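You operate a simulated robot arm through the tools that you are given. There is no shell and no other tool.

You are at the controls of a simulated robot arm. One attempt, no reset.

## Task
Cool the steaming soak with cold to the yellow line, then press both rags and lay them on the ledge.
Fine: The soak is at 58 C: no hand goes in while it is over 50 C; run the cold in first. Press each rag on the slope till it is only damp, shut the tap and spill nothing.
Where things are to end (x, y in the base frame): white rag within 0.06 m of [0.5, 0.11]; yellow rag within 0.06 m of [0.69, 0.11].

It is judged by the outcome, as a careful person would: the job done as asked, and still so three seconds after it is handed in. It fails if anything else is knocked over, pushed out of place, dropped, spilled or broken.

## Robot
A 7-joint arm with a two-finger parallel gripper, fixed in place. Base frame: the origin is at the foot of the arm, x ahead of it, y to its left, z up. Units: m, degrees, N and s.
With the tool pointing down near the work surface it reaches from about 0.1 to 0.86 m from the base axis. Its first joint turns from -115.0 to 115.0 degrees. Payload 3.91 kg.
The TCP is the grasp point between the finger pads, 0.03 m short of the fingertips. In the tool frame z runs along the fingers and y along their closing line. Largest opening 0.11 m; finger width 0.02, thickness 0.01; the body of the gripper, 0.048 by 0.112 m, starts 0.055 m behind the TCP.
Orientation is told as [roll, pitch, yaw] about the base's x, y, z axes, in that order, counted from this pose: with the fingers straight down and closing along the base's y, the tool's x points along the base's -x, its y along +y and its z along -z.

## Interface
- The arm moves only by the tool move_arm. Its argument "commands" is a list that holds one entry, the list of rows, each a list of 7 numbers: the turn, a rotation vector about the tool's x, y, z in units of 120 degrees (1.0 is 120 degrees), then the shift along the tool's x, y, z in units of 200 mm (1.0 is 200 mm), then the opening, from 0 (shut) to 1 (fully open). In form: [[[wx, wy, wz, x, y, z, fingers], ...]]. A call has 1 to 20 rows; each row is the pose to reach, as a shift and turn from the pose commanded when the call began, along the tool's axes at that moment. A call with a number of a shift or a turn outside -1 to 1 is refused whole. A row lasts 0.2 s, in which the tool goes at most 0.05 m and 8.6 degrees; a call with a longer step from one row to the next is refused whole, and so is a gripper value outside its range. A pose out of reach is approached as far as the arm can. The call stops where the force on the tool passes 60 N (or 10 N more than at its start, if that is more) or the arm is blocked; 0.2 s more then pass. Each finger travels about 0.153 m/s and halts on what it meets, pressing with about 44 N; the grip force reading is that of the motor and also rises with nothing between the fingers. The clock runs only during rows and for 0.2 s after the last one: add rows that repeat a pose to give the fingers time. It gives the time, the measured TCP pose, the force on the tool (base axes), the opening and the grip force at its end, in the units of the frame above (readings bear some noise), with the torque about the TCP (base axes, N m) and any sound that the robot's microphone picked up.
- Cameras (640 x 400 px; columns grow to the right, rows downward): "scene" is fixed at [0.2204, -0.6501, 1.2876]; the picture's right is [0.77, -0.64, 0.00], its down [-0.52, -0.63, -0.58] and it looks along [0.37, 0.44, -0.82] (base axes); focal length 214 px, centre (320, 200). "wrist" rides on the gripper at [0.072, 0.017, -0.103] in the tool frame; the picture's right is [-0.23, 0.97, 0.00], its down [-0.76, -0.18, -0.62] and it looks along [-0.61, -0.14, 0.78] (tool axes); focal length 222 px, centre (320, 200).
- capture(camera): a new picture of that camera. No time passes.
- raise_lower(by): slides the trunk up (or, below 0, down) by that many m; the arm rides with it, the base frame stays. It gives what a move gives, with no picture.
- measure_at(camera, pixels): for up to 12 pixels [column, row] of the newest picture of that camera ("zoom" is the newest enlarged one), the place [x, y, z] in the base frame of the surface seen there, good to about 0.003 m. No time passes.
- inspect(camera, box): a new picture of the part [left, top, right, bottom] of that camera's present view, enlarged. No time passes.
- job_done(): hands the job in; it is judged then, once.

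Leave the gripper open and the arm clear of the work at the hand-in unless told otherwise.

The tools are called as name(argument=value, ...) on one line, values as JSON. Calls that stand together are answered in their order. move_arm: Moves the arm, as the interface text tells. Its arguments: {"type":"object","properties":{"commands":{"type":"array","items":{"type":"array","items":{"type":"array","items":{"type":"number"}}}}},"required":["commands"]} The other tools are called the same way: raise_lower (by) slides the trunk up or down; capture (camera) takes a picture; measure_at (camera, pixels) gives the place of the surface under pixels of a picture; inspect (camera, box) takes an enlarged picture of a part of a camera's view; job_done () hands the job in.

At the start:

```text
t: 0.0
tcp_pos: [0.4615, -0.3082, 1.2803]
orientation: [-0.1, 0.0, 0.0]
force: [0.6, 0.2, -0.4]
torque: [-0.01, 0.01, -0.03]
width: 0.1102
grip_force: 0.1
trunk travel left (down, up): [-0.75, 0.24]
```

scene: 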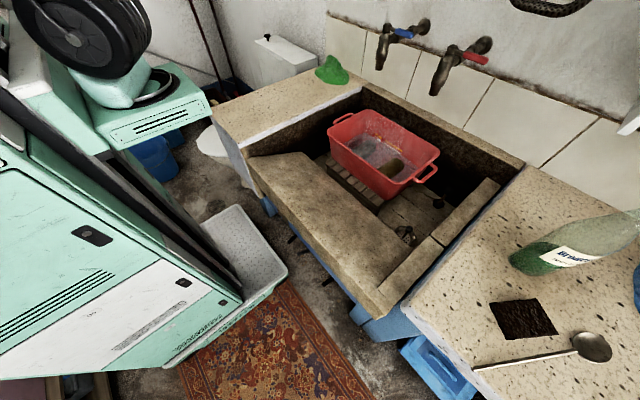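
wrist: 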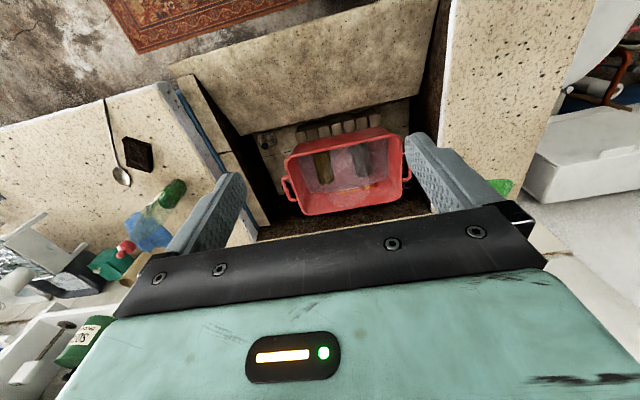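

I see a stone sink with a red tub in it (scene about 380,150), two taps on the wall (blue handle at about 403,32 and red handle at about 475,57), and a bottle, brush and ladle on the counter to the right. I'll take enlarged pictures of the taps and the tub first.

inspect(camera="scene", box=[340, 0, 540, 125])

inspect(camera="scene", box=[300, 90, 460, 190])

inspect(camera="wrist", box=[260, 100, 440, 220])

```text
3.20 times, centred on (440, 62) of scene
```

zoom: 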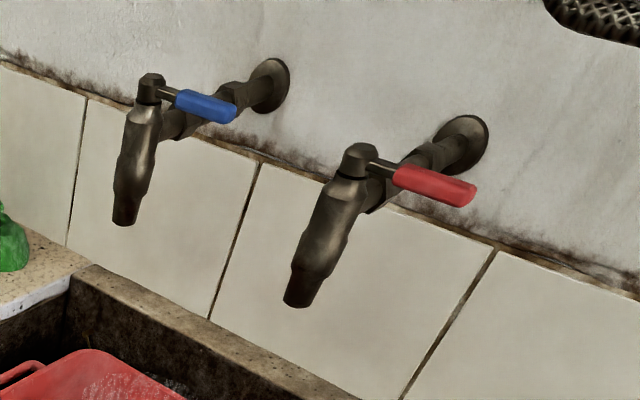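

```text
4.00 times, centred on (380, 140) of scene
```

zoom: 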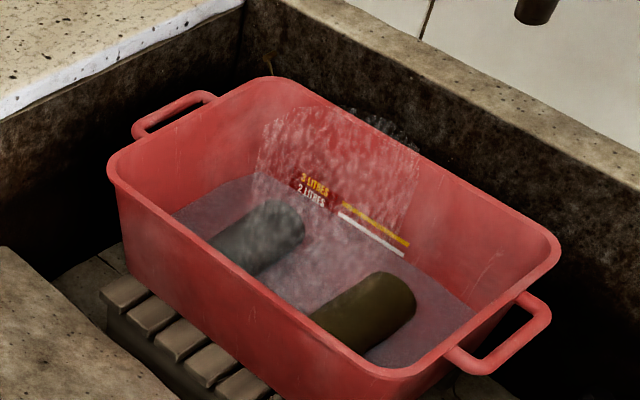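

```text
3.33 times, centred on (350, 160) of wrist
```

zoom: 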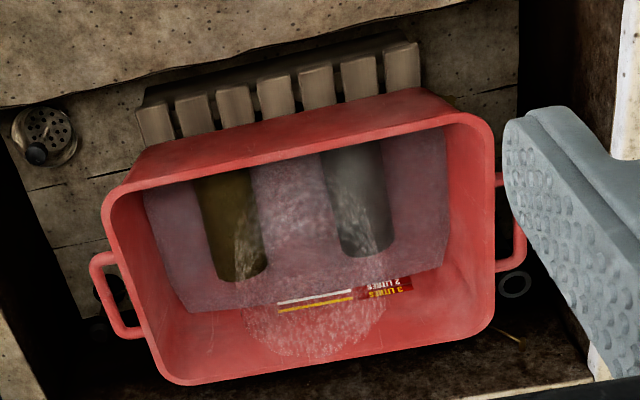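

The tub stands on a slatted rack and holds steaming water at the white 2-litre line; the yellow line is 3 litres. Two rolled rags lie in it. Next I measure the taps, handles and spouts from a scene enlargement.

inspect(camera="scene", box=[340, 0, 540, 125])

measure_at(camera="zoom", pixels=[[150, 85], [165, 95], [180, 100], [205, 107], [232, 116], [125, 220], [135, 160], [145, 118], [180, 125], [235, 95], [270, 85], [160, 140]])

measure_at(camera="zoom", pixels=[[358, 155], [378, 167], [400, 176], [435, 186], [470, 196], [298, 300], [325, 230], [345, 190], [460, 145], [410, 175], [220, 300], [100, 150]])

```text
3.20 times, centred on (440, 62) of scene
```

zoom: 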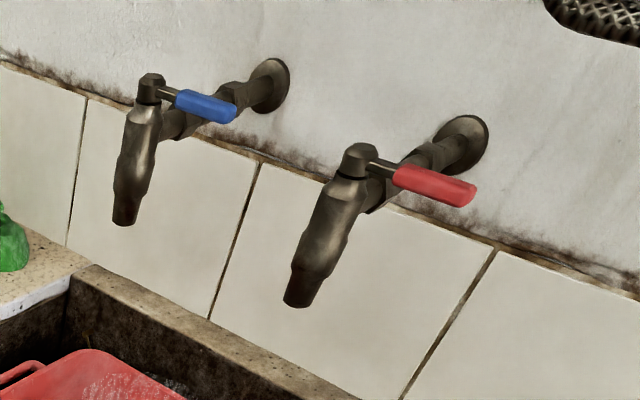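

```text
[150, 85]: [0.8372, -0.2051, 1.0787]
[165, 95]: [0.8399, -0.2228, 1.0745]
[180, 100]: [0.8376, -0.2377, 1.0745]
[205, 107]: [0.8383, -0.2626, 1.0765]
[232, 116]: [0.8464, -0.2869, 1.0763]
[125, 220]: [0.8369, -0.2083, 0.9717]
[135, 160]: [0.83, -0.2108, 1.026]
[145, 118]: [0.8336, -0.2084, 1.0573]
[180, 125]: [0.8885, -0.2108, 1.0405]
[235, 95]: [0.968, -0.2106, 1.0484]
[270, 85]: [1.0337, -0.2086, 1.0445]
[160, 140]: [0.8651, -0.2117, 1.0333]
```

```text
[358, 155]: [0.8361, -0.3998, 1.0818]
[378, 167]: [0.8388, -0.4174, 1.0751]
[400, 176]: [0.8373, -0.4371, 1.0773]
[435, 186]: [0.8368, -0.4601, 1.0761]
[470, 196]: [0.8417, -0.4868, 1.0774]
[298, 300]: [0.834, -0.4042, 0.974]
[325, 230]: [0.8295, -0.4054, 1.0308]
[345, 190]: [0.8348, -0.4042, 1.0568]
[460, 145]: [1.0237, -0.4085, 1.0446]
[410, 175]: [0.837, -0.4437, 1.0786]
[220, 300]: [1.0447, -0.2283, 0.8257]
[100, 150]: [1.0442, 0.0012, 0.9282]
```

The cold tap has its pivot at about (0.84,-0.21), its lever pointing to -y at z 1.075, and its spout mouth at z 0.97. Next I measure the tub, water and rags.

inspect(camera="scene", box=[300, 90, 460, 190])

measure_at(camera="zoom", pixels=[[110, 175], [270, 82], [555, 245], [385, 375], [250, 325], [410, 160], [505, 335], [170, 110], [180, 215], [470, 290], [345, 215], [405, 250]])

measure_at(camera="zoom", pixels=[[290, 220], [255, 240], [225, 245], [405, 300], [370, 310], [330, 330], [320, 250], [345, 205], [405, 243], [385, 280], [275, 210], [300, 290]])

measure_at(camera="scene", pixels=[[250, 158], [300, 155], [380, 310], [270, 185], [330, 220], [380, 270], [430, 245], [480, 190], [390, 280], [440, 240], [405, 235], [330, 240]])

```text
4.00 times, centred on (380, 140) of scene
```

zoom: 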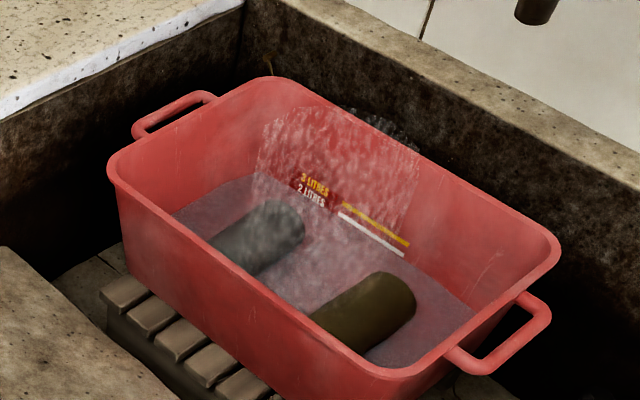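

```text
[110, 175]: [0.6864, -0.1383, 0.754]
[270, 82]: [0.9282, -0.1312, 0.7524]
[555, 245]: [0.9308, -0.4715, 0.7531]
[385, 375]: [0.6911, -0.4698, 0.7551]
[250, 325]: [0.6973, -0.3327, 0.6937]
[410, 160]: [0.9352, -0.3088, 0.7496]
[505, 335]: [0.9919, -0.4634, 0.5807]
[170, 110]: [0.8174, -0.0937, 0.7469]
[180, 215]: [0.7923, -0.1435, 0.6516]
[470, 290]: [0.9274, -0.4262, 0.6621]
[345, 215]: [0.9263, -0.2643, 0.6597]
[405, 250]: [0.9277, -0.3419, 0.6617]
```

```text
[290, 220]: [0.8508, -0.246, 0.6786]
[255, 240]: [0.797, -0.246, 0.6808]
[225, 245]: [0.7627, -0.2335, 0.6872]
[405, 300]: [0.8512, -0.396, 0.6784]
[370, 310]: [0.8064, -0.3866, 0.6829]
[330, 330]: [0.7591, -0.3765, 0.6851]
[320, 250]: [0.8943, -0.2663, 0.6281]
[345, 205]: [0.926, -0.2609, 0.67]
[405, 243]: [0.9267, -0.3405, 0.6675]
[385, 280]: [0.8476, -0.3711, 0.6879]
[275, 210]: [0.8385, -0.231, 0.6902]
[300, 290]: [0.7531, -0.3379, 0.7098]
```

```text
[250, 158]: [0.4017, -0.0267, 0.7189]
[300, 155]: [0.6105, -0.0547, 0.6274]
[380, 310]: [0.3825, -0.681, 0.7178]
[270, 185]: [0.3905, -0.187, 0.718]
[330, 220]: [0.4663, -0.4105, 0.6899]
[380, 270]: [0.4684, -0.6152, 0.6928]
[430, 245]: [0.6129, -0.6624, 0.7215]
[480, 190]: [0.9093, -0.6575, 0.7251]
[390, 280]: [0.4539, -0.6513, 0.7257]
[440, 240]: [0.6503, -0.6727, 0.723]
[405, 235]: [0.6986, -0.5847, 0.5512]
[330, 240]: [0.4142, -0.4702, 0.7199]
```

The tub spans x 0.69–0.93 and y -0.47 to -0.135, with its rim at z 0.754. The slope runs from about x 0.40 (z 0.72) down to x 0.61 (z 0.63). Next I look at the ledge on the left, around scene (270,105), and at the sink's bounds.

inspect(camera="scene", box=[200, 40, 400, 165])

measure_at(camera="zoom", pixels=[[60, 190], [150, 150], [250, 110], [330, 100], [420, 80], [430, 120], [140, 320], [300, 250], [480, 150], [200, 170], [400, 90], [150, 260]])

inspect(camera="scene", box=[230, 130, 530, 320])

measure_at(camera="zoom", pixels=[[60, 70], [150, 65], [110, 130], [190, 130], [200, 220], [270, 170], [300, 290], [350, 260], [410, 240], [270, 210], [330, 380], [470, 180]])

```text
3.20 times, centred on (300, 102) of scene
```

zoom: 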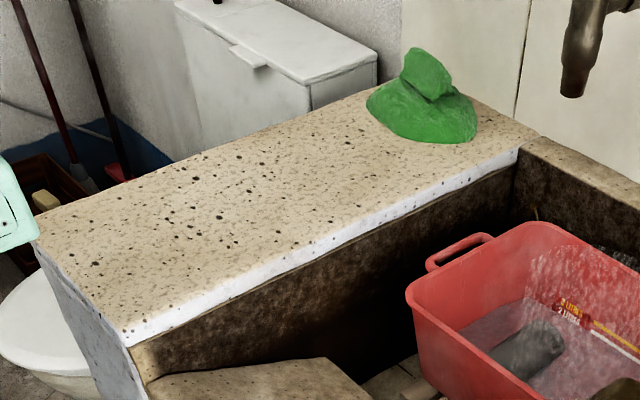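

```text
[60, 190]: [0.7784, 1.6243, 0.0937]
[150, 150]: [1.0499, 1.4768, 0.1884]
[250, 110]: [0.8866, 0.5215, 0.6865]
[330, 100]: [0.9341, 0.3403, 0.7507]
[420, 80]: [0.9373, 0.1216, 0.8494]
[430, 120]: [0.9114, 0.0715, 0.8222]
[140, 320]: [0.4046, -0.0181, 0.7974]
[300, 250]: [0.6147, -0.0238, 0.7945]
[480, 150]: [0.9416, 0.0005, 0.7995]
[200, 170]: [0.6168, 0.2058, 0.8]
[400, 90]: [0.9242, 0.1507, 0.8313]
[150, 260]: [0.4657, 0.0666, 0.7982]
```

```text
2.11 times, centred on (380, 225) of scene
```

zoom: 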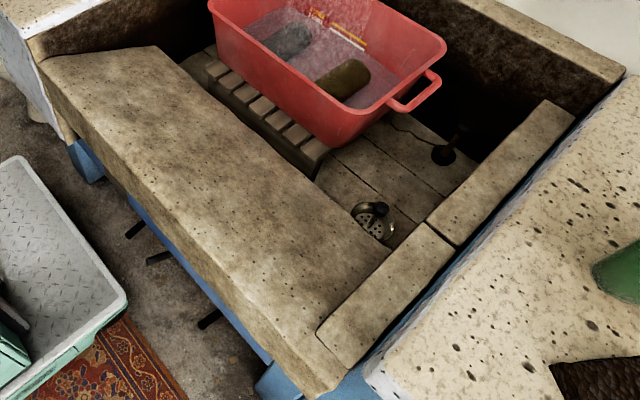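

```text
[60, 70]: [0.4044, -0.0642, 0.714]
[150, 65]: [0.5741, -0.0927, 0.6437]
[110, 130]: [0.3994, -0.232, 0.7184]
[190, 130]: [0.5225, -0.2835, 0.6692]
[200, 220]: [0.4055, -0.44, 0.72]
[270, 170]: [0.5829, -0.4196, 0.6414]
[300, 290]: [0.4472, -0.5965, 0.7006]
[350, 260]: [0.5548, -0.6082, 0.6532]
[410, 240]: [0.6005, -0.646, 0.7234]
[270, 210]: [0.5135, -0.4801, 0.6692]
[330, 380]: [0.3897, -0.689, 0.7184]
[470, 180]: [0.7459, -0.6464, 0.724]
```

The ledge top is at z 0.80 with y from -0.02 to 0.2, and a green lump sits at (0.92,0.1). I'll open the cold tap first. This call turns the gripper 90° so it closes along x, and moves toward the blue lever while staying high.

move_arm(commands=[[[0, 0, -0.0625, -0.0833, 0.02, 0, 1], [0, 0, -0.125, -0.1667, 0.04, 0, 1], [0, 0, -0.1875, -0.25, 0.06, 0, 1], [0, 0, -0.25, -0.3333, 0.08, 0, 1], [0, 0, -0.3125, -0.4167, 0.1, 0, 1], [0, 0, -0.375, -0.5, 0.12, 0, 1], [0, 0, -0.4375, -0.5833, 0.14, 0, 1], [0, 0, -0.5, -0.6667, 0.16, 0, 1], [0, 0, -0.5625, -0.75, 0.18, 0, 1], [0, 0, -0.625, -0.8333, 0.2, 0, 1], [0, 0, -0.6875, -0.9167, 0.22, 0, 1], [0, 0, -0.75, -1.0, 0.24, 0, 1]]])

```text
t: 2.6
tcp_pos: [0.6614, -0.2639, 1.2798]
orientation: [0.0, -0.2, 90.1]
force: [-0.4, 0.2, 0.1]
torque: [0.01, -0.02, 0.01]
width: 0.1098
grip_force: 0.0
trunk travel left (down, up): [-0.75, 0.24]
```

The yaw is now 90° and the TCP is at (0.661,-0.264,1.28). Next I move forward to x 0.84, still high, to test the reach.

move_arm(commands=[[[0, 0, 0, 0, -0.18, 0, 1], [0, 0, 0, 0, -0.36, 0, 1], [0, 0, 0, 0, -0.54, 0, 1], [0, 0, 0, 0, -0.72, 0, 1], [0, 0, 0, 0, -0.9, 0, 1]]])

capture(camera="wrist")

capture(camera="scene")

```text
t: 3.5
tcp_pos: [0.7763, -0.2616, 1.2743]
orientation: [2.4, -1.1, 88.4]
force: [-51.2, 27.1, -1.1]
torque: [-3.15, -6.28, -3.3]
width: 0.11
grip_force: 0.0
trunk travel left (down, up): [-0.75, 0.24]
stopped in row 4: the force on the tool passed its limit at 161 N (the readings are from after the stop); the commanded pose is now the measured one
```

```text
taken
```

wrist: 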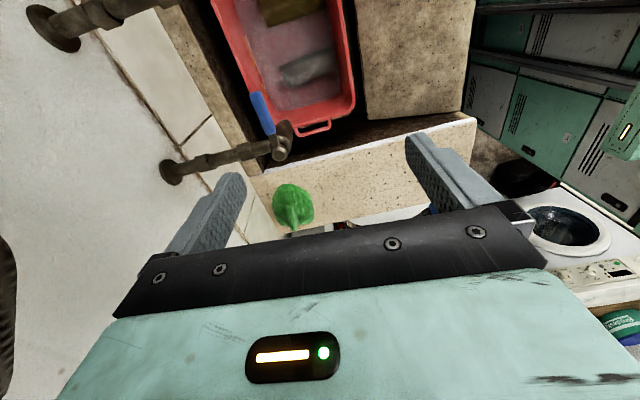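

```text
taken
```

scene: 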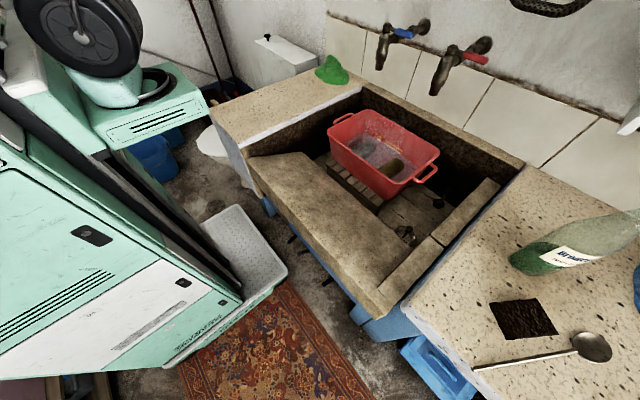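

The arm stopped at x 0.776 with a contact force; the torque puts the contact about 0.12 m above the TCP on the camera side. I need to know what hangs there, so I measure the dark thing at scene (545,5) and the wall pixels.

measure_at(camera="scene", pixels=[[545, 8], [515, 3], [570, 8], [580, 2], [600, 50], [635, 115], [625, 125], [450, 10], [530, 12], [638, 20]])

measure_at(camera="wrist", pixels=[[3, 260], [8, 300], [60, 300], [20, 200], [262, 115], [275, 140], [265, 100], [285, 150], [50, 30], [110, 250]])

inspect(camera="scene", box=[480, 0, 640, 100])

```text
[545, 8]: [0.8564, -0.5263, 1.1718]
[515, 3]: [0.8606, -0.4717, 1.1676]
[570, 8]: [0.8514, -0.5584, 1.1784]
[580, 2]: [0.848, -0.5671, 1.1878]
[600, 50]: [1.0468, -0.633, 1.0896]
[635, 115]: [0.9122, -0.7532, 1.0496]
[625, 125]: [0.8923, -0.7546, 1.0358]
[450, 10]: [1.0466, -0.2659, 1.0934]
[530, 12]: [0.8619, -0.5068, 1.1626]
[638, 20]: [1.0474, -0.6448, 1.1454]
```

```text
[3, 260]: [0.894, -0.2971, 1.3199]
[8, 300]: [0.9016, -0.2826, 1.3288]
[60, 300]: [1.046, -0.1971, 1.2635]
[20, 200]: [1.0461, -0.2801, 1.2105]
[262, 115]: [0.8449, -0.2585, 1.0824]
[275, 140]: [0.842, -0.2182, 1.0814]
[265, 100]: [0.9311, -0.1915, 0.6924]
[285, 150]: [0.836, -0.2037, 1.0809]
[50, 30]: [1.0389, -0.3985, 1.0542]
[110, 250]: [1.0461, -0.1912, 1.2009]
```

```text
4.00 times, centred on (560, 50) of scene
```

zoom: 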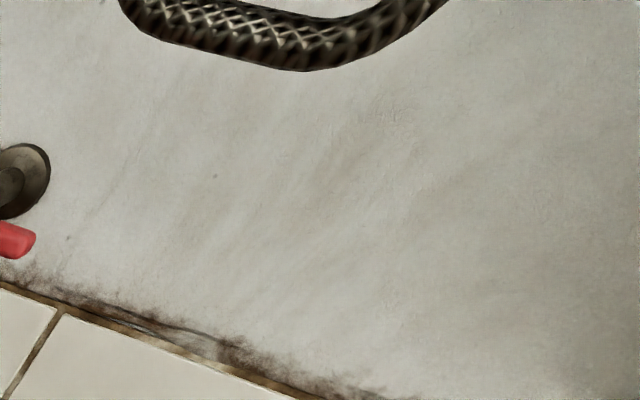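

A dark patterned hanging thing (tyre-like or woven) sits near (0.86,-0.5,1.17) up to (0.9,-0.28,1.33); the gripper touched it on the upper right. I back straight off toward the base and then look at it.

move_arm(commands=[[[0, 0, 0, 0, 0.15, 0, 1], [0, 0, 0, 0, 0.35, 0, 1], [0, 0, 0, 0, 0.55, 0, 1], [0, 0, 0, 0, 0.75, 0, 1]]])

capture(camera="wrist")

```text
t: 4.5
tcp_pos: [0.6316, -0.2646, 1.2764]
orientation: [2.1, -0.9, 88.5]
force: [0.7, 0.0, -1.0]
torque: [-0.02, 0.07, 0.02]
width: 0.1102
grip_force: 0.0
trunk travel left (down, up): [-0.75, 0.24]
```

```text
taken
```

wrist: 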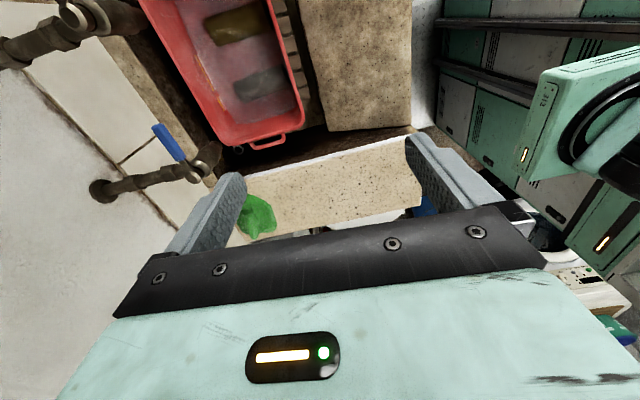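

I'm backed off at (0.632,-0.265,1.276). The tyre-like thing overhangs the taps, so I'll reach the lever from the front with the tool near level and the fingers closing vertically. This call tilts the tool forward 80° while lowering and drawing back a little.

move_arm(commands=[[[0.0667, 0, 0, 0, 0.05, 0.07, 1], [0.1333, 0, 0, 0, 0.1, 0.14, 1], [0.2, 0, 0, 0, 0.15, 0.21, 1], [0.2667, 0, 0, 0, 0.2, 0.28, 1], [0.3333, 0, 0, 0, 0.25, 0.35, 1], [0.4, 0, 0, 0, 0.3, 0.42, 1], [0.4667, 0, 0, 0, 0.35, 0.49, 1], [0.5333, 0, 0, 0, 0.4, 0.56, 1], [0.6, 0, 0, 0, 0.45, 0.63, 1], [0.6667, 0, 0, 0, 0.5, 0.7, 1]]])

capture(camera="wrist")

capture(camera="scene")

```text
t: 6.8
tcp_pos: [0.575, -0.2612, 1.2143]
orientation: [-47.9, -1.1, 88.5]
force: [0.2, -0.1, 1.1]
torque: [0.01, -0.02, -0.01]
width: 0.1099
grip_force: 0.2
out of reach, approached as far as the arm can: row 6, 7, 8, 9, 10
trunk travel left (down, up): [-0.75, 0.24]
```

```text
taken
```

wrist: 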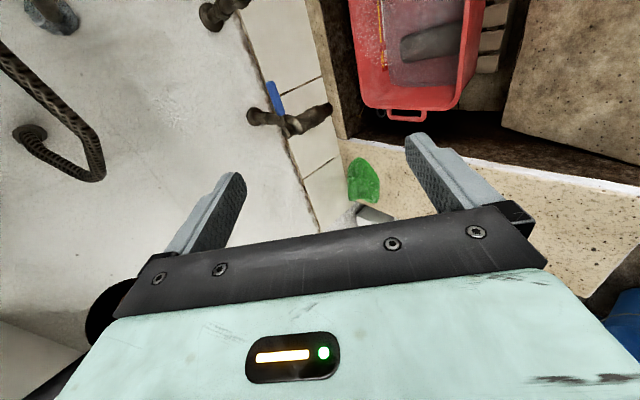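

```text
taken
```

scene: 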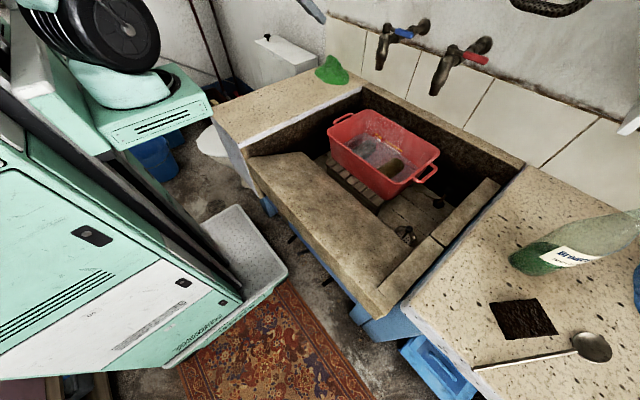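

The tilt only reached 48° because the wrist is too near the base. I can now see the hanging object as a braided hose loop at wrist (20,130)–(90,170), plus something grey at (50,15). I measure both.

measure_at(camera="wrist", pixels=[[5, 60], [30, 85], [70, 120], [95, 150], [90, 175], [55, 163], [30, 140], [20, 130], [50, 15], [40, 5], [60, 25], [100, 300]])

inspect(camera="wrist", box=[0, 0, 240, 200])

```text
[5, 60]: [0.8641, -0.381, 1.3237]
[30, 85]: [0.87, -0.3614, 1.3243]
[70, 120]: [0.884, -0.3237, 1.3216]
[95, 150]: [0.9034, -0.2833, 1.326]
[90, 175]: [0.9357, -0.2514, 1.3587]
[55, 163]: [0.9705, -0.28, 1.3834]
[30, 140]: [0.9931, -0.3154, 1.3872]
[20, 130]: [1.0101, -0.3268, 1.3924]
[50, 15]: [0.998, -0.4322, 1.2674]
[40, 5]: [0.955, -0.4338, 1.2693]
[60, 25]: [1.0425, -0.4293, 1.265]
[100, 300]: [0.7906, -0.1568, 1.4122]
```

```text
2.00 times, centred on (120, 100) of wrist
```

zoom: 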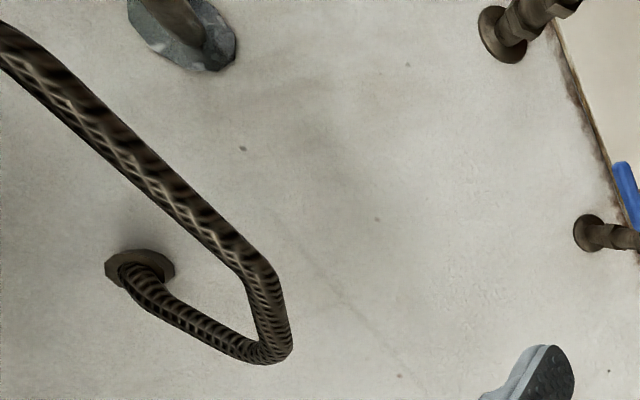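

The object is a braided hose bowing out to about x 0.86–0.90 at z 1.17–1.39, and there is a dark heater-like thing above z 1.41. I'll keep below and in front of them. Next I move forward 0.15 and down 0.1 while tilting a further 32° so the tool is level.

move_arm(commands=[[[0.0534, 0, 0, 0, -0.026, 0.178, 1], [0.1068, 0, 0, 0, -0.052, 0.356, 1], [0.1602, 0, 0, 0, -0.078, 0.534, 1], [0.2136, 0, 0, 0, -0.104, 0.712, 1], [0.267, 0, 0, 0, -0.13, 0.89, 1]]])

capture(camera="wrist")

capture(camera="scene")

```text
t: 8.0
tcp_pos: [0.6693, -0.2605, 1.201]
orientation: [-80.0, -1.0, 88.4]
force: [0.3, -1.1, -0.3]
torque: [0.01, 0.0, 0.06]
width: 0.1098
grip_force: 0.1
out of reach, approached as far as the arm can: row 1, 2, 3, 4, 5
trunk travel left (down, up): [-0.75, 0.24]
```

```text
taken
```

wrist: 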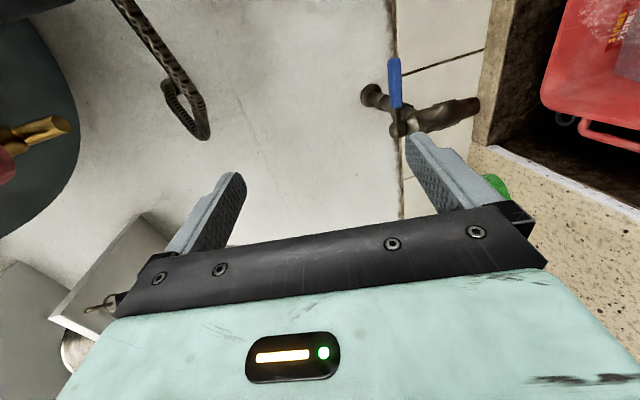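

```text
taken
```

scene: 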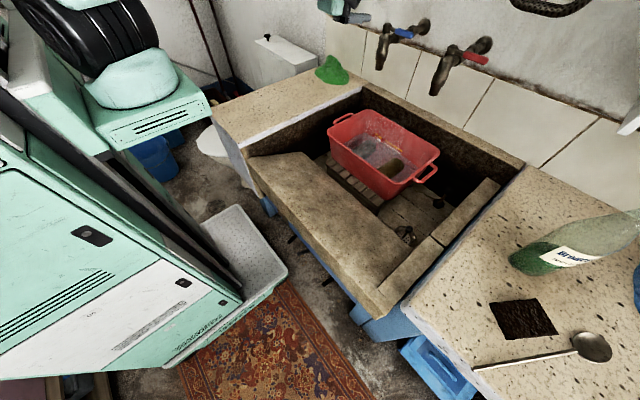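

The tool is now nearly level at (0.669,-0.26,1.20), and the blue lever shows at wrist (395,85). I lower the trunk by 0.126 m so the TCP comes to lever height; nothing is below the hand there.

measure_at(camera="wrist", pixels=[[394, 62], [395, 85], [396, 105], [397, 120], [400, 128], [60, 120], [40, 135], [70, 20], [10, 220], [100, 260], [200, 130], [160, 60]])

raise_lower(by=-0.126)

capture(camera="wrist")

capture(camera="scene")

```text
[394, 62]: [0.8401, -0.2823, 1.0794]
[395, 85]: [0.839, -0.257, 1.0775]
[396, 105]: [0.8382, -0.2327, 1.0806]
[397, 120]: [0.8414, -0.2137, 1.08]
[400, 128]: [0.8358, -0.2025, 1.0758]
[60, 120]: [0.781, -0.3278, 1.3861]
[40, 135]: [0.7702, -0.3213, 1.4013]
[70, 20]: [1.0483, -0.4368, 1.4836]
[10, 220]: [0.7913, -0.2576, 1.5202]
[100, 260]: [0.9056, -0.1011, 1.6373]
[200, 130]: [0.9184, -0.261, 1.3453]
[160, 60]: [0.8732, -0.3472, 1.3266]
```

```text
t: 9.5
tcp_pos: [0.6697, -0.2598, 1.074]
orientation: [-79.7, -0.9, 88.6]
force: [0.5, -0.2, 0.3]
torque: [-0.05, -0.01, 0.01]
width: 0.11
grip_force: 0.2
trunk travel left (down, up): [-0.624, 0.366]
```

```text
taken
```

wrist: 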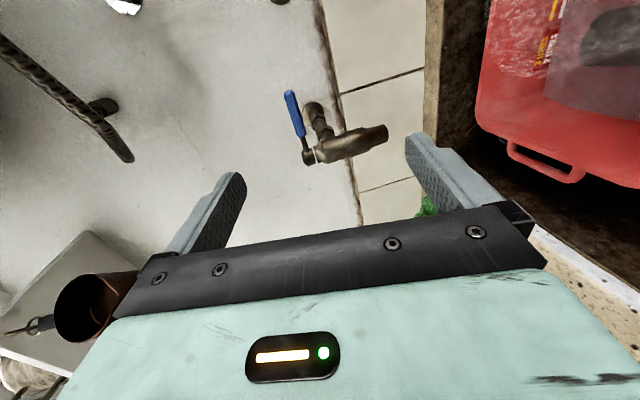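

```text
taken
```

scene: 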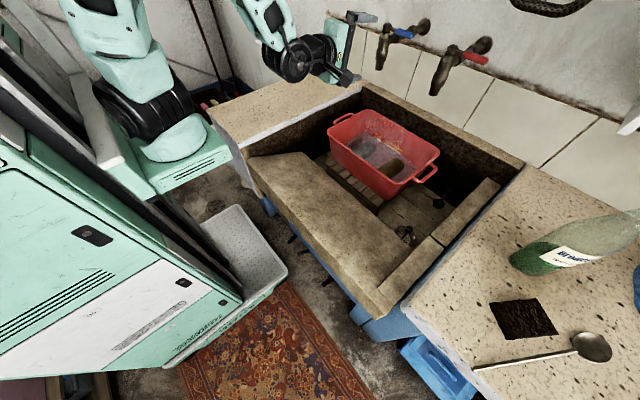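

The hand is level at lever height, and the lever centre works out at about (0.848, y, 1.074) with its tip near y -0.29. Next I move forward to x 0.80, narrowing the fingers to about 0.066, then look again.

move_arm(commands=[[[0, 0, 0, 0.006, -0.028, 0.16, 0.6], [0, 0, 0, 0.012, -0.056, 0.32, 0.6], [0, 0, 0, 0.018, -0.085, 0.48, 0.6], [0, 0, 0, 0.0245, -0.113, 0.641, 0.6]]])

capture(camera="wrist")

inspect(camera="scene", box=[300, 0, 500, 125])

```text
t: 10.5
tcp_pos: [0.7399, -0.2625, 1.1269]
orientation: [-79.7, -1.1, 88.4]
force: [-0.2, 0.0, 0.8]
torque: [0.02, 0.02, 0.04]
width: 0.0661
grip_force: 0.0
out of reach, approached as far as the arm can: row 1, 2, 3, 4
trunk travel left (down, up): [-0.624, 0.366]
```

```text
taken
```

wrist: 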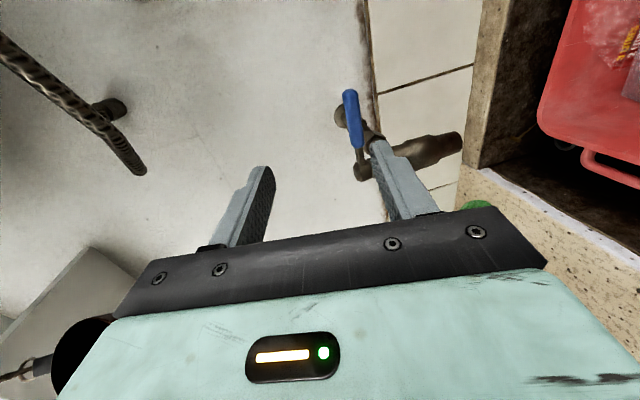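

```text
3.20 times, centred on (400, 62) of scene
```

zoom: 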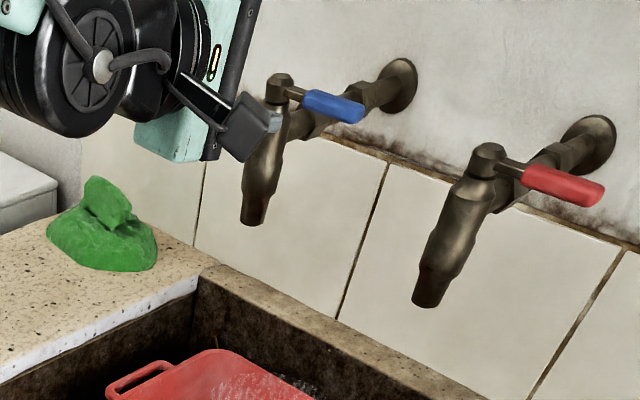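

A wrist limit kept the hand at (0.74,-0.26,1.127): at this tilt it needs to be higher relative to the trunk. I lower the trunk another 0.2 m, with only open air above the tub beneath the hand, then raise the hand relative to it.

raise_lower(by=-0.2)

capture(camera="scene")

```text
t: 12.7
tcp_pos: [0.7396, -0.2634, 0.9271]
orientation: [-79.8, -1.0, 88.5]
force: [0.3, 0.7, 0.6]
torque: [-0.02, -0.01, 0.0]
width: 0.0659
grip_force: 0.0
trunk travel left (down, up): [-0.424, 0.566]
```

```text
taken
```

scene: 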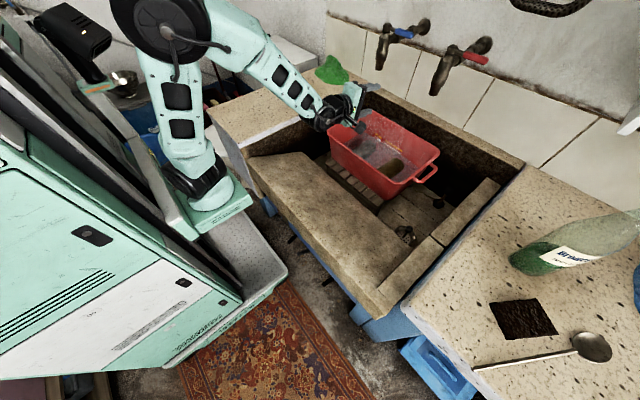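

The hand sits at z 0.927 over the tub's front rim with clearance. I raise it by 0.147 at the same x to lever height.

move_arm(commands=[[[0, 0, 0, 0, -0.181, -0.032, 0.6], [0, 0, 0, 0, -0.362, -0.064, 0.6], [0, 0, 0, 0, -0.543, -0.096, 0.6], [0, 0, 0, 0, -0.724, -0.128, 0.6]]])

```text
t: 13.7
tcp_pos: [0.7391, -0.2649, 1.0744]
orientation: [-79.7, -1.0, 88.4]
force: [0.3, 0.4, -0.5]
torque: [0.0, -0.01, -0.01]
width: 0.0661
grip_force: 0.0
trunk travel left (down, up): [-0.424, 0.566]
```

It reached (0.739,-0.265,1.074) exactly. Next I go forward to x about 0.80 and check with the cameras.

move_arm(commands=[[[0, 0, 0, 0, -0.026, 0.148, 0.6], [0, 0, 0, 0, -0.052, 0.296, 0.6]]])

capture(camera="wrist")

inspect(camera="scene", box=[300, 0, 500, 125])

```text
t: 14.3
tcp_pos: [0.7985, -0.2675, 1.0738]
orientation: [-79.8, -1.0, 88.5]
force: [0.0, 0.6, -0.3]
torque: [-0.04, 0.04, -0.03]
width: 0.066
grip_force: 0.1
trunk travel left (down, up): [-0.424, 0.566]
```

```text
taken
```

wrist: 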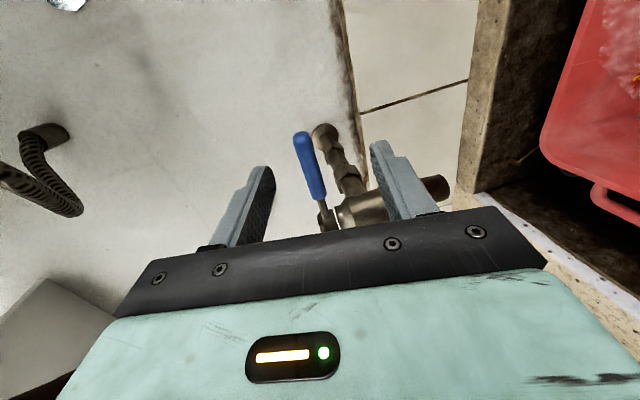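

```text
3.20 times, centred on (400, 62) of scene
```

zoom: 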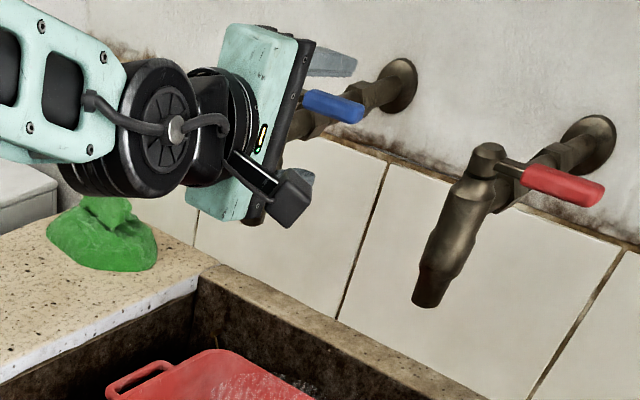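

The lever at wrist (309,165) sits between the two fingers. I go forward 0.048 to bring the pads around it, without closing yet.

move_arm(commands=[[[0, 0, 0, 0, -0.021, 0.118, 0.6], [0, 0, 0, 0, -0.042, 0.236, 0.6]]])

capture(camera="wrist")

inspect(camera="scene", box=[340, 0, 460, 75])

```text
t: 14.9
tcp_pos: [0.8291, -0.2661, 1.0781]
orientation: [-79.8, -0.9, 88.4]
force: [0.2, 0.4, -0.2]
torque: [-0.01, -0.01, -0.03]
width: 0.0659
grip_force: 0.0
out of reach, approached as far as the arm can: row 2
trunk travel left (down, up): [-0.424, 0.566]
```

```text
taken
```

wrist: 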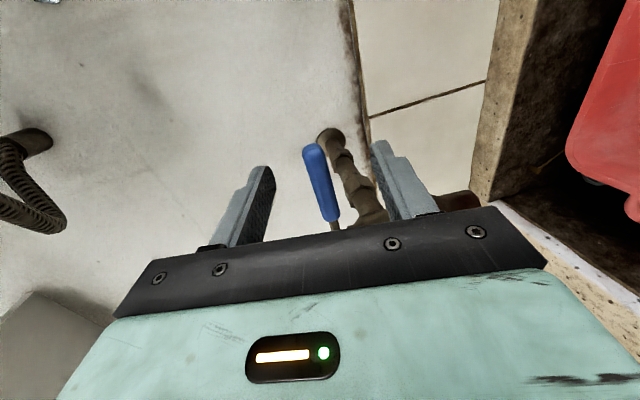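

```text
5.33 times, centred on (400, 38) of scene
```

zoom: 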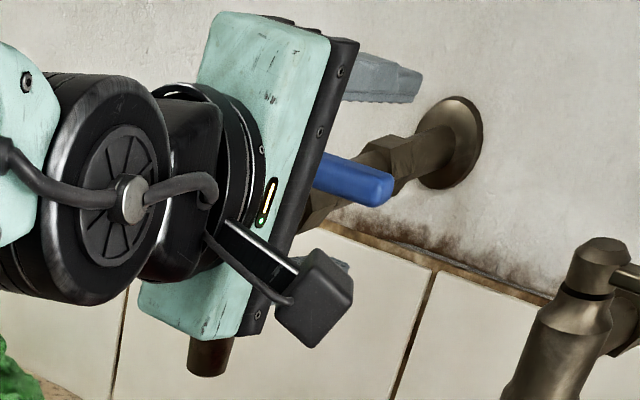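

The hand got to x 0.829, so the pads reach to 0.859 and overlap the lever. I close the fingers on the lever now.

move_arm(commands=[[[0, 0, 0, 0, 0, 0, 0.3], [0, 0, 0, 0, 0, 0, 0.1], [0, 0, 0, 0, 0, 0, 0], [0, 0, 0, 0, 0, 0, 0]]])

capture(camera="wrist")

```text
t: 15.9
tcp_pos: [0.8301, -0.2657, 1.0781]
orientation: [-79.8, -1.0, 88.5]
force: [2.7, -1.2, 1.3]
torque: [-1.01, -0.64, -0.2]
width: 0.0152
grip_force: 44.8
trunk travel left (down, up): [-0.424, 0.566]
```

```text
taken
```

wrist: 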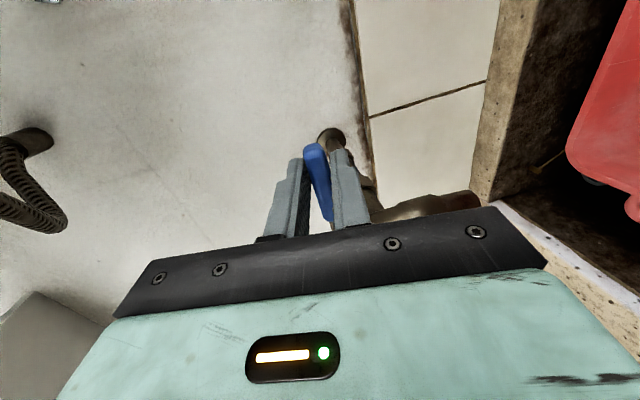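

The grip holds the lever, width 0.015. I pull gently toward -x along the arc, about 15° of lever turn, watching the force and sound.

move_arm(commands=[[[0, 0, 0, -0.002, 0.006, -0.036, 0], [0, 0, 0, -0.0075, 0.013, -0.073, 0]]])

capture(camera="wrist")

inspect(camera="scene", box=[320, 0, 480, 100])

```text
t: 16.5
tcp_pos: [0.8164, -0.2659, 1.079]
orientation: [-79.8, -1.4, 88.4]
force: [23.3, -2.9, 3.2]
torque: [0.79, -0.75, -1.55]
width: 0.0147
grip_force: 44.7
trunk travel left (down, up): [-0.424, 0.566]
```

```text
taken
```

wrist: 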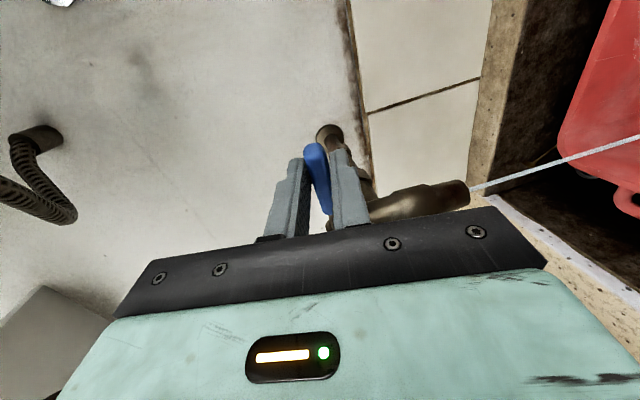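

```text
4.00 times, centred on (400, 50) of scene
```

zoom: 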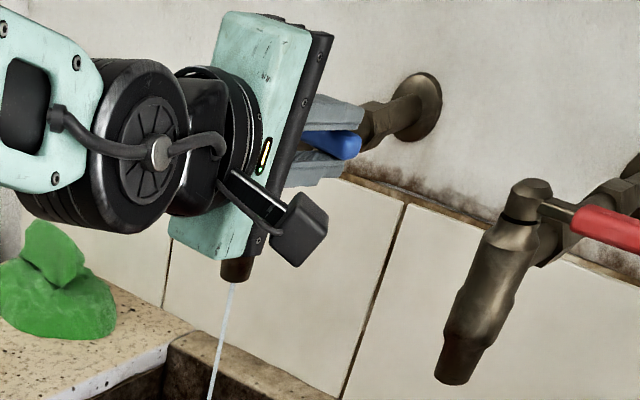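

A thin stream now runs from the cold spout. I look at where it lands and at the level before deciding on more flow.

inspect(camera="scene", box=[300, 70, 460, 190])

inspect(camera="scene", box=[350, 110, 430, 160])

```text
3.33 times, centred on (380, 130) of scene
```

zoom: 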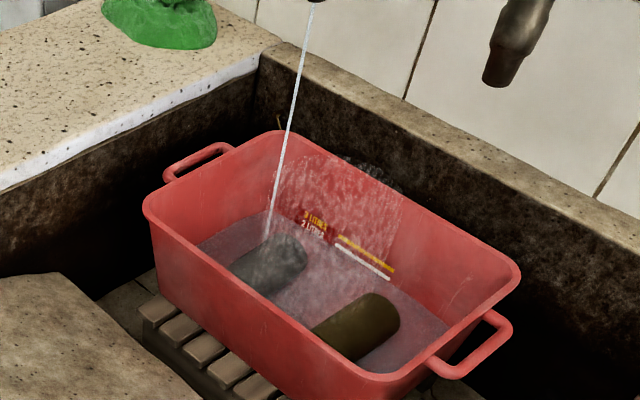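

```text
8.00 times, centred on (390, 135) of scene
```

zoom: 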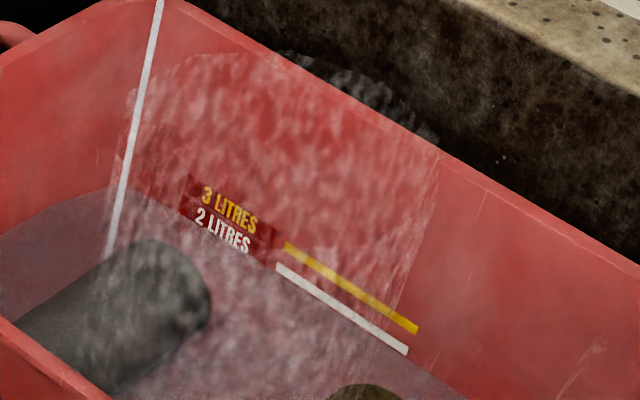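

The stream falls inside the tub beside the white rag, with no splash outside. I hold for 4 s to learn the flow rate.

move_arm(commands=[[[0, 0, 0, 0, 0, 0, 0], [0, 0, 0, 0, 0, 0, 0], [0, 0, 0, 0, 0, 0, 0], [0, 0, 0, 0, 0, 0, 0], [0, 0, 0, 0, 0, 0, 0], [0, 0, 0, 0, 0, 0, 0], [0, 0, 0, 0, 0, 0, 0], [0, 0, 0, 0, 0, 0, 0], [0, 0, 0, 0, 0, 0, 0], [0, 0, 0, 0, 0, 0, 0], [0, 0, 0, 0, 0, 0, 0], [0, 0, 0, 0, 0, 0, 0], [0, 0, 0, 0, 0, 0, 0], [0, 0, 0, 0, 0, 0, 0], [0, 0, 0, 0, 0, 0, 0], [0, 0, 0, 0, 0, 0, 0], [0, 0, 0, 0, 0, 0, 0], [0, 0, 0, 0, 0, 0, 0], [0, 0, 0, 0, 0, 0, 0], [0, 0, 0, 0, 0, 0, 0]]])

inspect(camera="scene", box=[350, 110, 430, 160])

```text
t: 20.7
tcp_pos: [0.8156, -0.2665, 1.0783]
orientation: [-79.8, -1.0, 88.4]
force: [5.9, -5.1, 7.2]
torque: [0.85, -0.89, -0.51]
width: 0.0146
grip_force: 44.7
trunk travel left (down, up): [-0.424, 0.566]
```

```text
8.00 times, centred on (390, 135) of scene
```

zoom: 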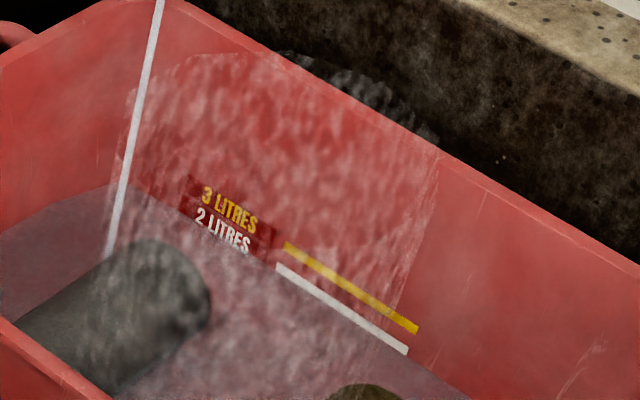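

The level has hardly risen, as the flow is a trickle. I open the lever by another 20° or so along the arc.

move_arm(commands=[[[0, 0, 0, -0.013, 0.005, -0.03, 0], [0, 0, 0, -0.026, 0.0105, -0.06, 0], [0, 0, 0, -0.04, 0.0157, -0.089, 0]]])

capture(camera="wrist")

inspect(camera="scene", box=[320, 0, 480, 160])

```text
t: 21.5
tcp_pos: [0.7973, -0.2581, 1.0794]
orientation: [-79.9, -1.0, 88.3]
force: [15.5, -14.3, 10.2]
torque: [0.34, -1.09, -1.55]
width: 0.0157
grip_force: 45.3
trunk travel left (down, up): [-0.424, 0.566]
```

```text
taken
```

wrist: 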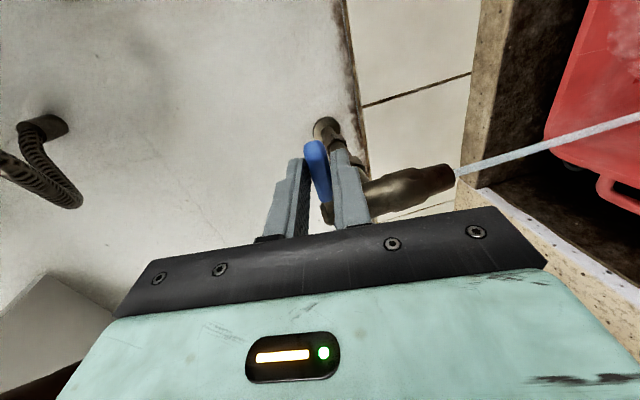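

```text
2.50 times, centred on (400, 80) of scene
```

zoom: 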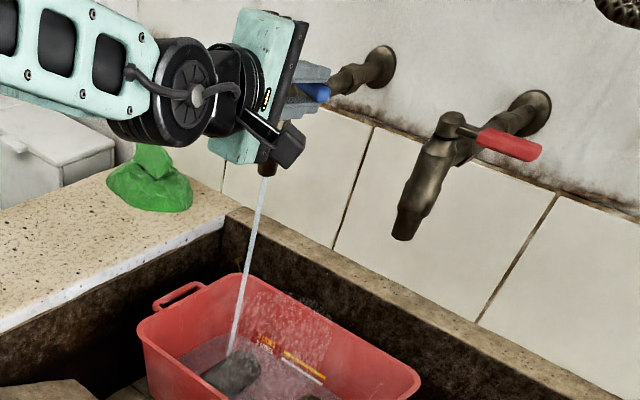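

The stream is thicker and still inside the tub. I hold 3 s and check the level.

move_arm(commands=[[[0, 0, 0, 0, 0, 0, 0], [0, 0, 0, 0, 0, 0, 0], [0, 0, 0, 0, 0, 0, 0], [0, 0, 0, 0, 0, 0, 0], [0, 0, 0, 0, 0, 0, 0], [0, 0, 0, 0, 0, 0, 0], [0, 0, 0, 0, 0, 0, 0], [0, 0, 0, 0, 0, 0, 0], [0, 0, 0, 0, 0, 0, 0], [0, 0, 0, 0, 0, 0, 0], [0, 0, 0, 0, 0, 0, 0], [0, 0, 0, 0, 0, 0, 0], [0, 0, 0, 0, 0, 0, 0], [0, 0, 0, 0, 0, 0, 0], [0, 0, 0, 0, 0, 0, 0]]])

inspect(camera="scene", box=[350, 110, 430, 160])

```text
t: 24.7
tcp_pos: [0.7959, -0.2571, 1.0796]
orientation: [-79.7, -1.1, 88.5]
force: [-2.8, -19.9, 10.3]
torque: [0.39, -1.09, -0.78]
width: 0.0153
grip_force: 45.1
trunk travel left (down, up): [-0.424, 0.566]
```

```text
8.00 times, centred on (390, 135) of scene
```

zoom: 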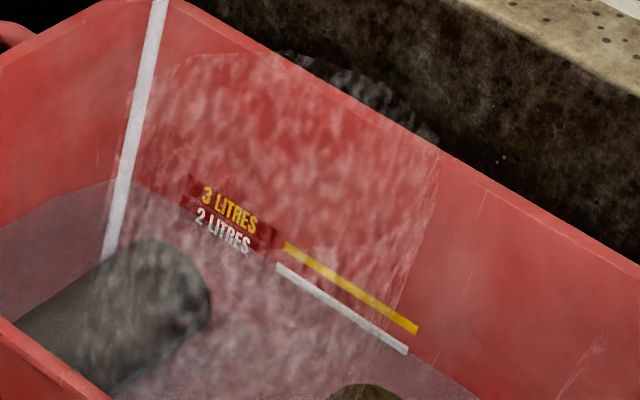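

The level is creeping up, but slowly. I turn the lever about 20° further to speed the fill, then hold for 2 s.

move_arm(commands=[[[0, 0, 0, -0.016, 0.004, -0.024, 0], [0, 0, 0, -0.032, 0.008, -0.047, 0], [0, 0, 0, -0.048, 0.0125, -0.0705, 0], [0, 0, 0, -0.048, 0.0125, -0.0705, 0], [0, 0, 0, -0.048, 0.0125, -0.0705, 0], [0, 0, 0, -0.048, 0.0125, -0.0705, 0], [0, 0, 0, -0.048, 0.0125, -0.0705, 0], [0, 0, 0, -0.048, 0.0125, -0.0705, 0], [0, 0, 0, -0.048, 0.0125, -0.0705, 0], [0, 0, 0, -0.048, 0.0125, -0.0705, 0]]])

inspect(camera="scene", box=[350, 110, 430, 160])

inspect(camera="scene", box=[320, 0, 480, 160])

```text
t: 26.9
tcp_pos: [0.7818, -0.2478, 1.079]
orientation: [-79.8, -1.0, 88.4]
force: [1.5, -19.9, 10.7]
torque: [-0.09, -1.01, -1.21]
width: 0.0153
grip_force: 44.5
trunk travel left (down, up): [-0.424, 0.566]
```

```text
8.00 times, centred on (390, 135) of scene
```

zoom: 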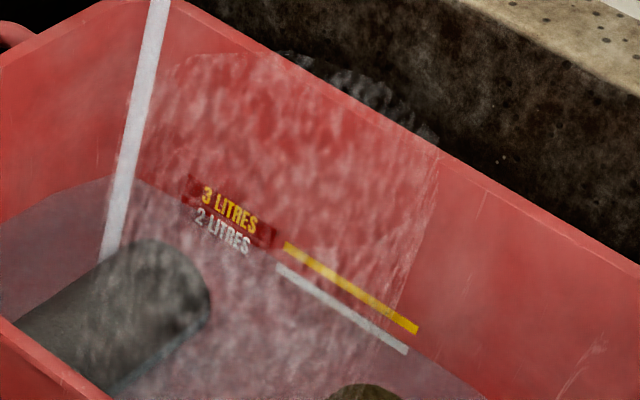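

```text
2.50 times, centred on (400, 80) of scene
```

zoom: 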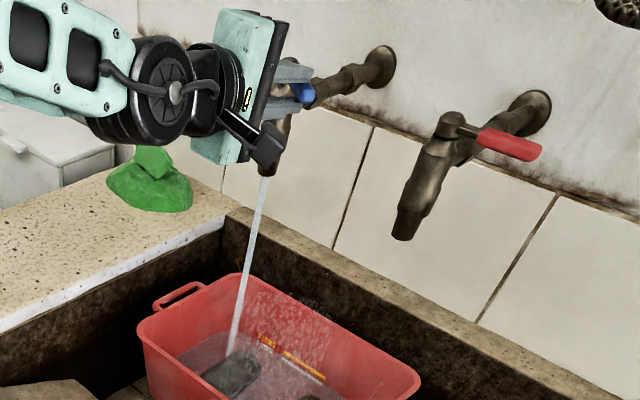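

The water now just covers the white line. I hold 2 s more and watch it on a closer view.

move_arm(commands=[[[0, 0, 0, 0, 0, 0, 0], [0, 0, 0, 0, 0, 0, 0], [0, 0, 0, 0, 0, 0, 0], [0, 0, 0, 0, 0, 0, 0], [0, 0, 0, 0, 0, 0, 0], [0, 0, 0, 0, 0, 0, 0], [0, 0, 0, 0, 0, 0, 0], [0, 0, 0, 0, 0, 0, 0], [0, 0, 0, 0, 0, 0, 0], [0, 0, 0, 0, 0, 0, 0]]])

inspect(camera="scene", box=[372, 130, 412, 155])

inspect(camera="scene", box=[350, 110, 430, 160])

```text
t: 29.1
tcp_pos: [0.7826, -0.2475, 1.0794]
orientation: [-79.8, -1.2, 88.4]
force: [-7.1, -16.4, 7.1]
torque: [-0.07, -0.94, -0.69]
width: 0.0157
grip_force: 45.0
trunk travel left (down, up): [-0.424, 0.566]
```

```text
16.00 times, centred on (392, 142) of scene
```

zoom: 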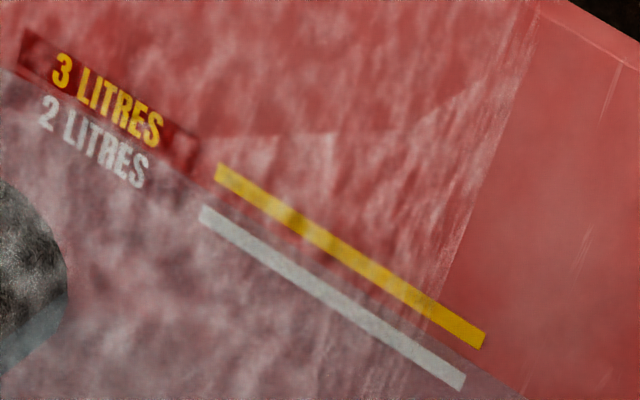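

```text
8.00 times, centred on (390, 135) of scene
```

zoom: 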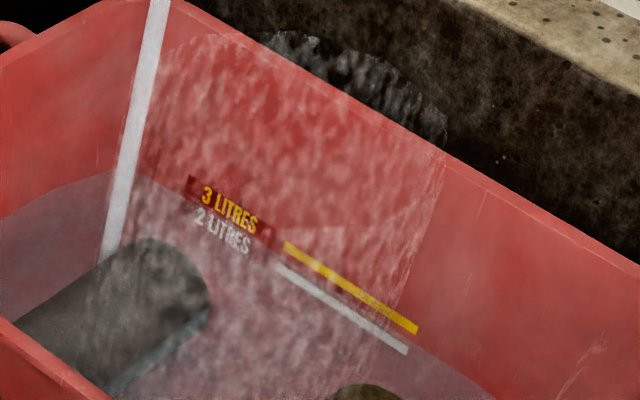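

In the close view the waterline now lies between the white and yellow lines, near zoom (215,197), with yellow at about (215,172). I hold 2 s more for the rate.

move_arm(commands=[[[0, 0, 0, 0, 0, 0, 0], [0, 0, 0, 0, 0, 0, 0], [0, 0, 0, 0, 0, 0, 0], [0, 0, 0, 0, 0, 0, 0], [0, 0, 0, 0, 0, 0, 0], [0, 0, 0, 0, 0, 0, 0], [0, 0, 0, 0, 0, 0, 0], [0, 0, 0, 0, 0, 0, 0], [0, 0, 0, 0, 0, 0, 0]]])

inspect(camera="scene", box=[372, 130, 412, 155])

```text
t: 31.1
tcp_pos: [0.7809, -0.2476, 1.0791]
orientation: [-79.8, -1.1, 88.4]
force: [-9.8, -14.9, 2.8]
torque: [-0.04, -0.89, -0.41]
width: 0.0153
grip_force: 45.0
trunk travel left (down, up): [-0.424, 0.566]
```

```text
16.00 times, centred on (392, 142) of scene
```

zoom: 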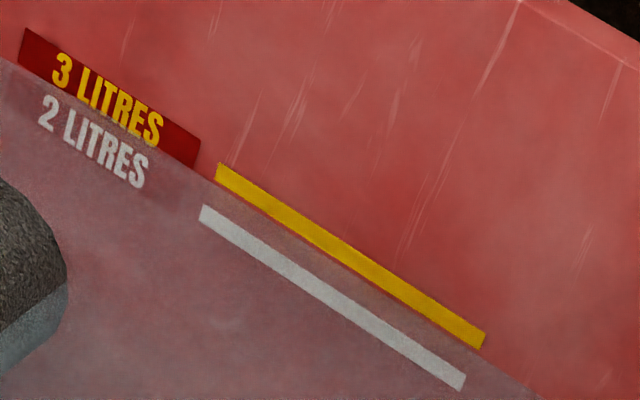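

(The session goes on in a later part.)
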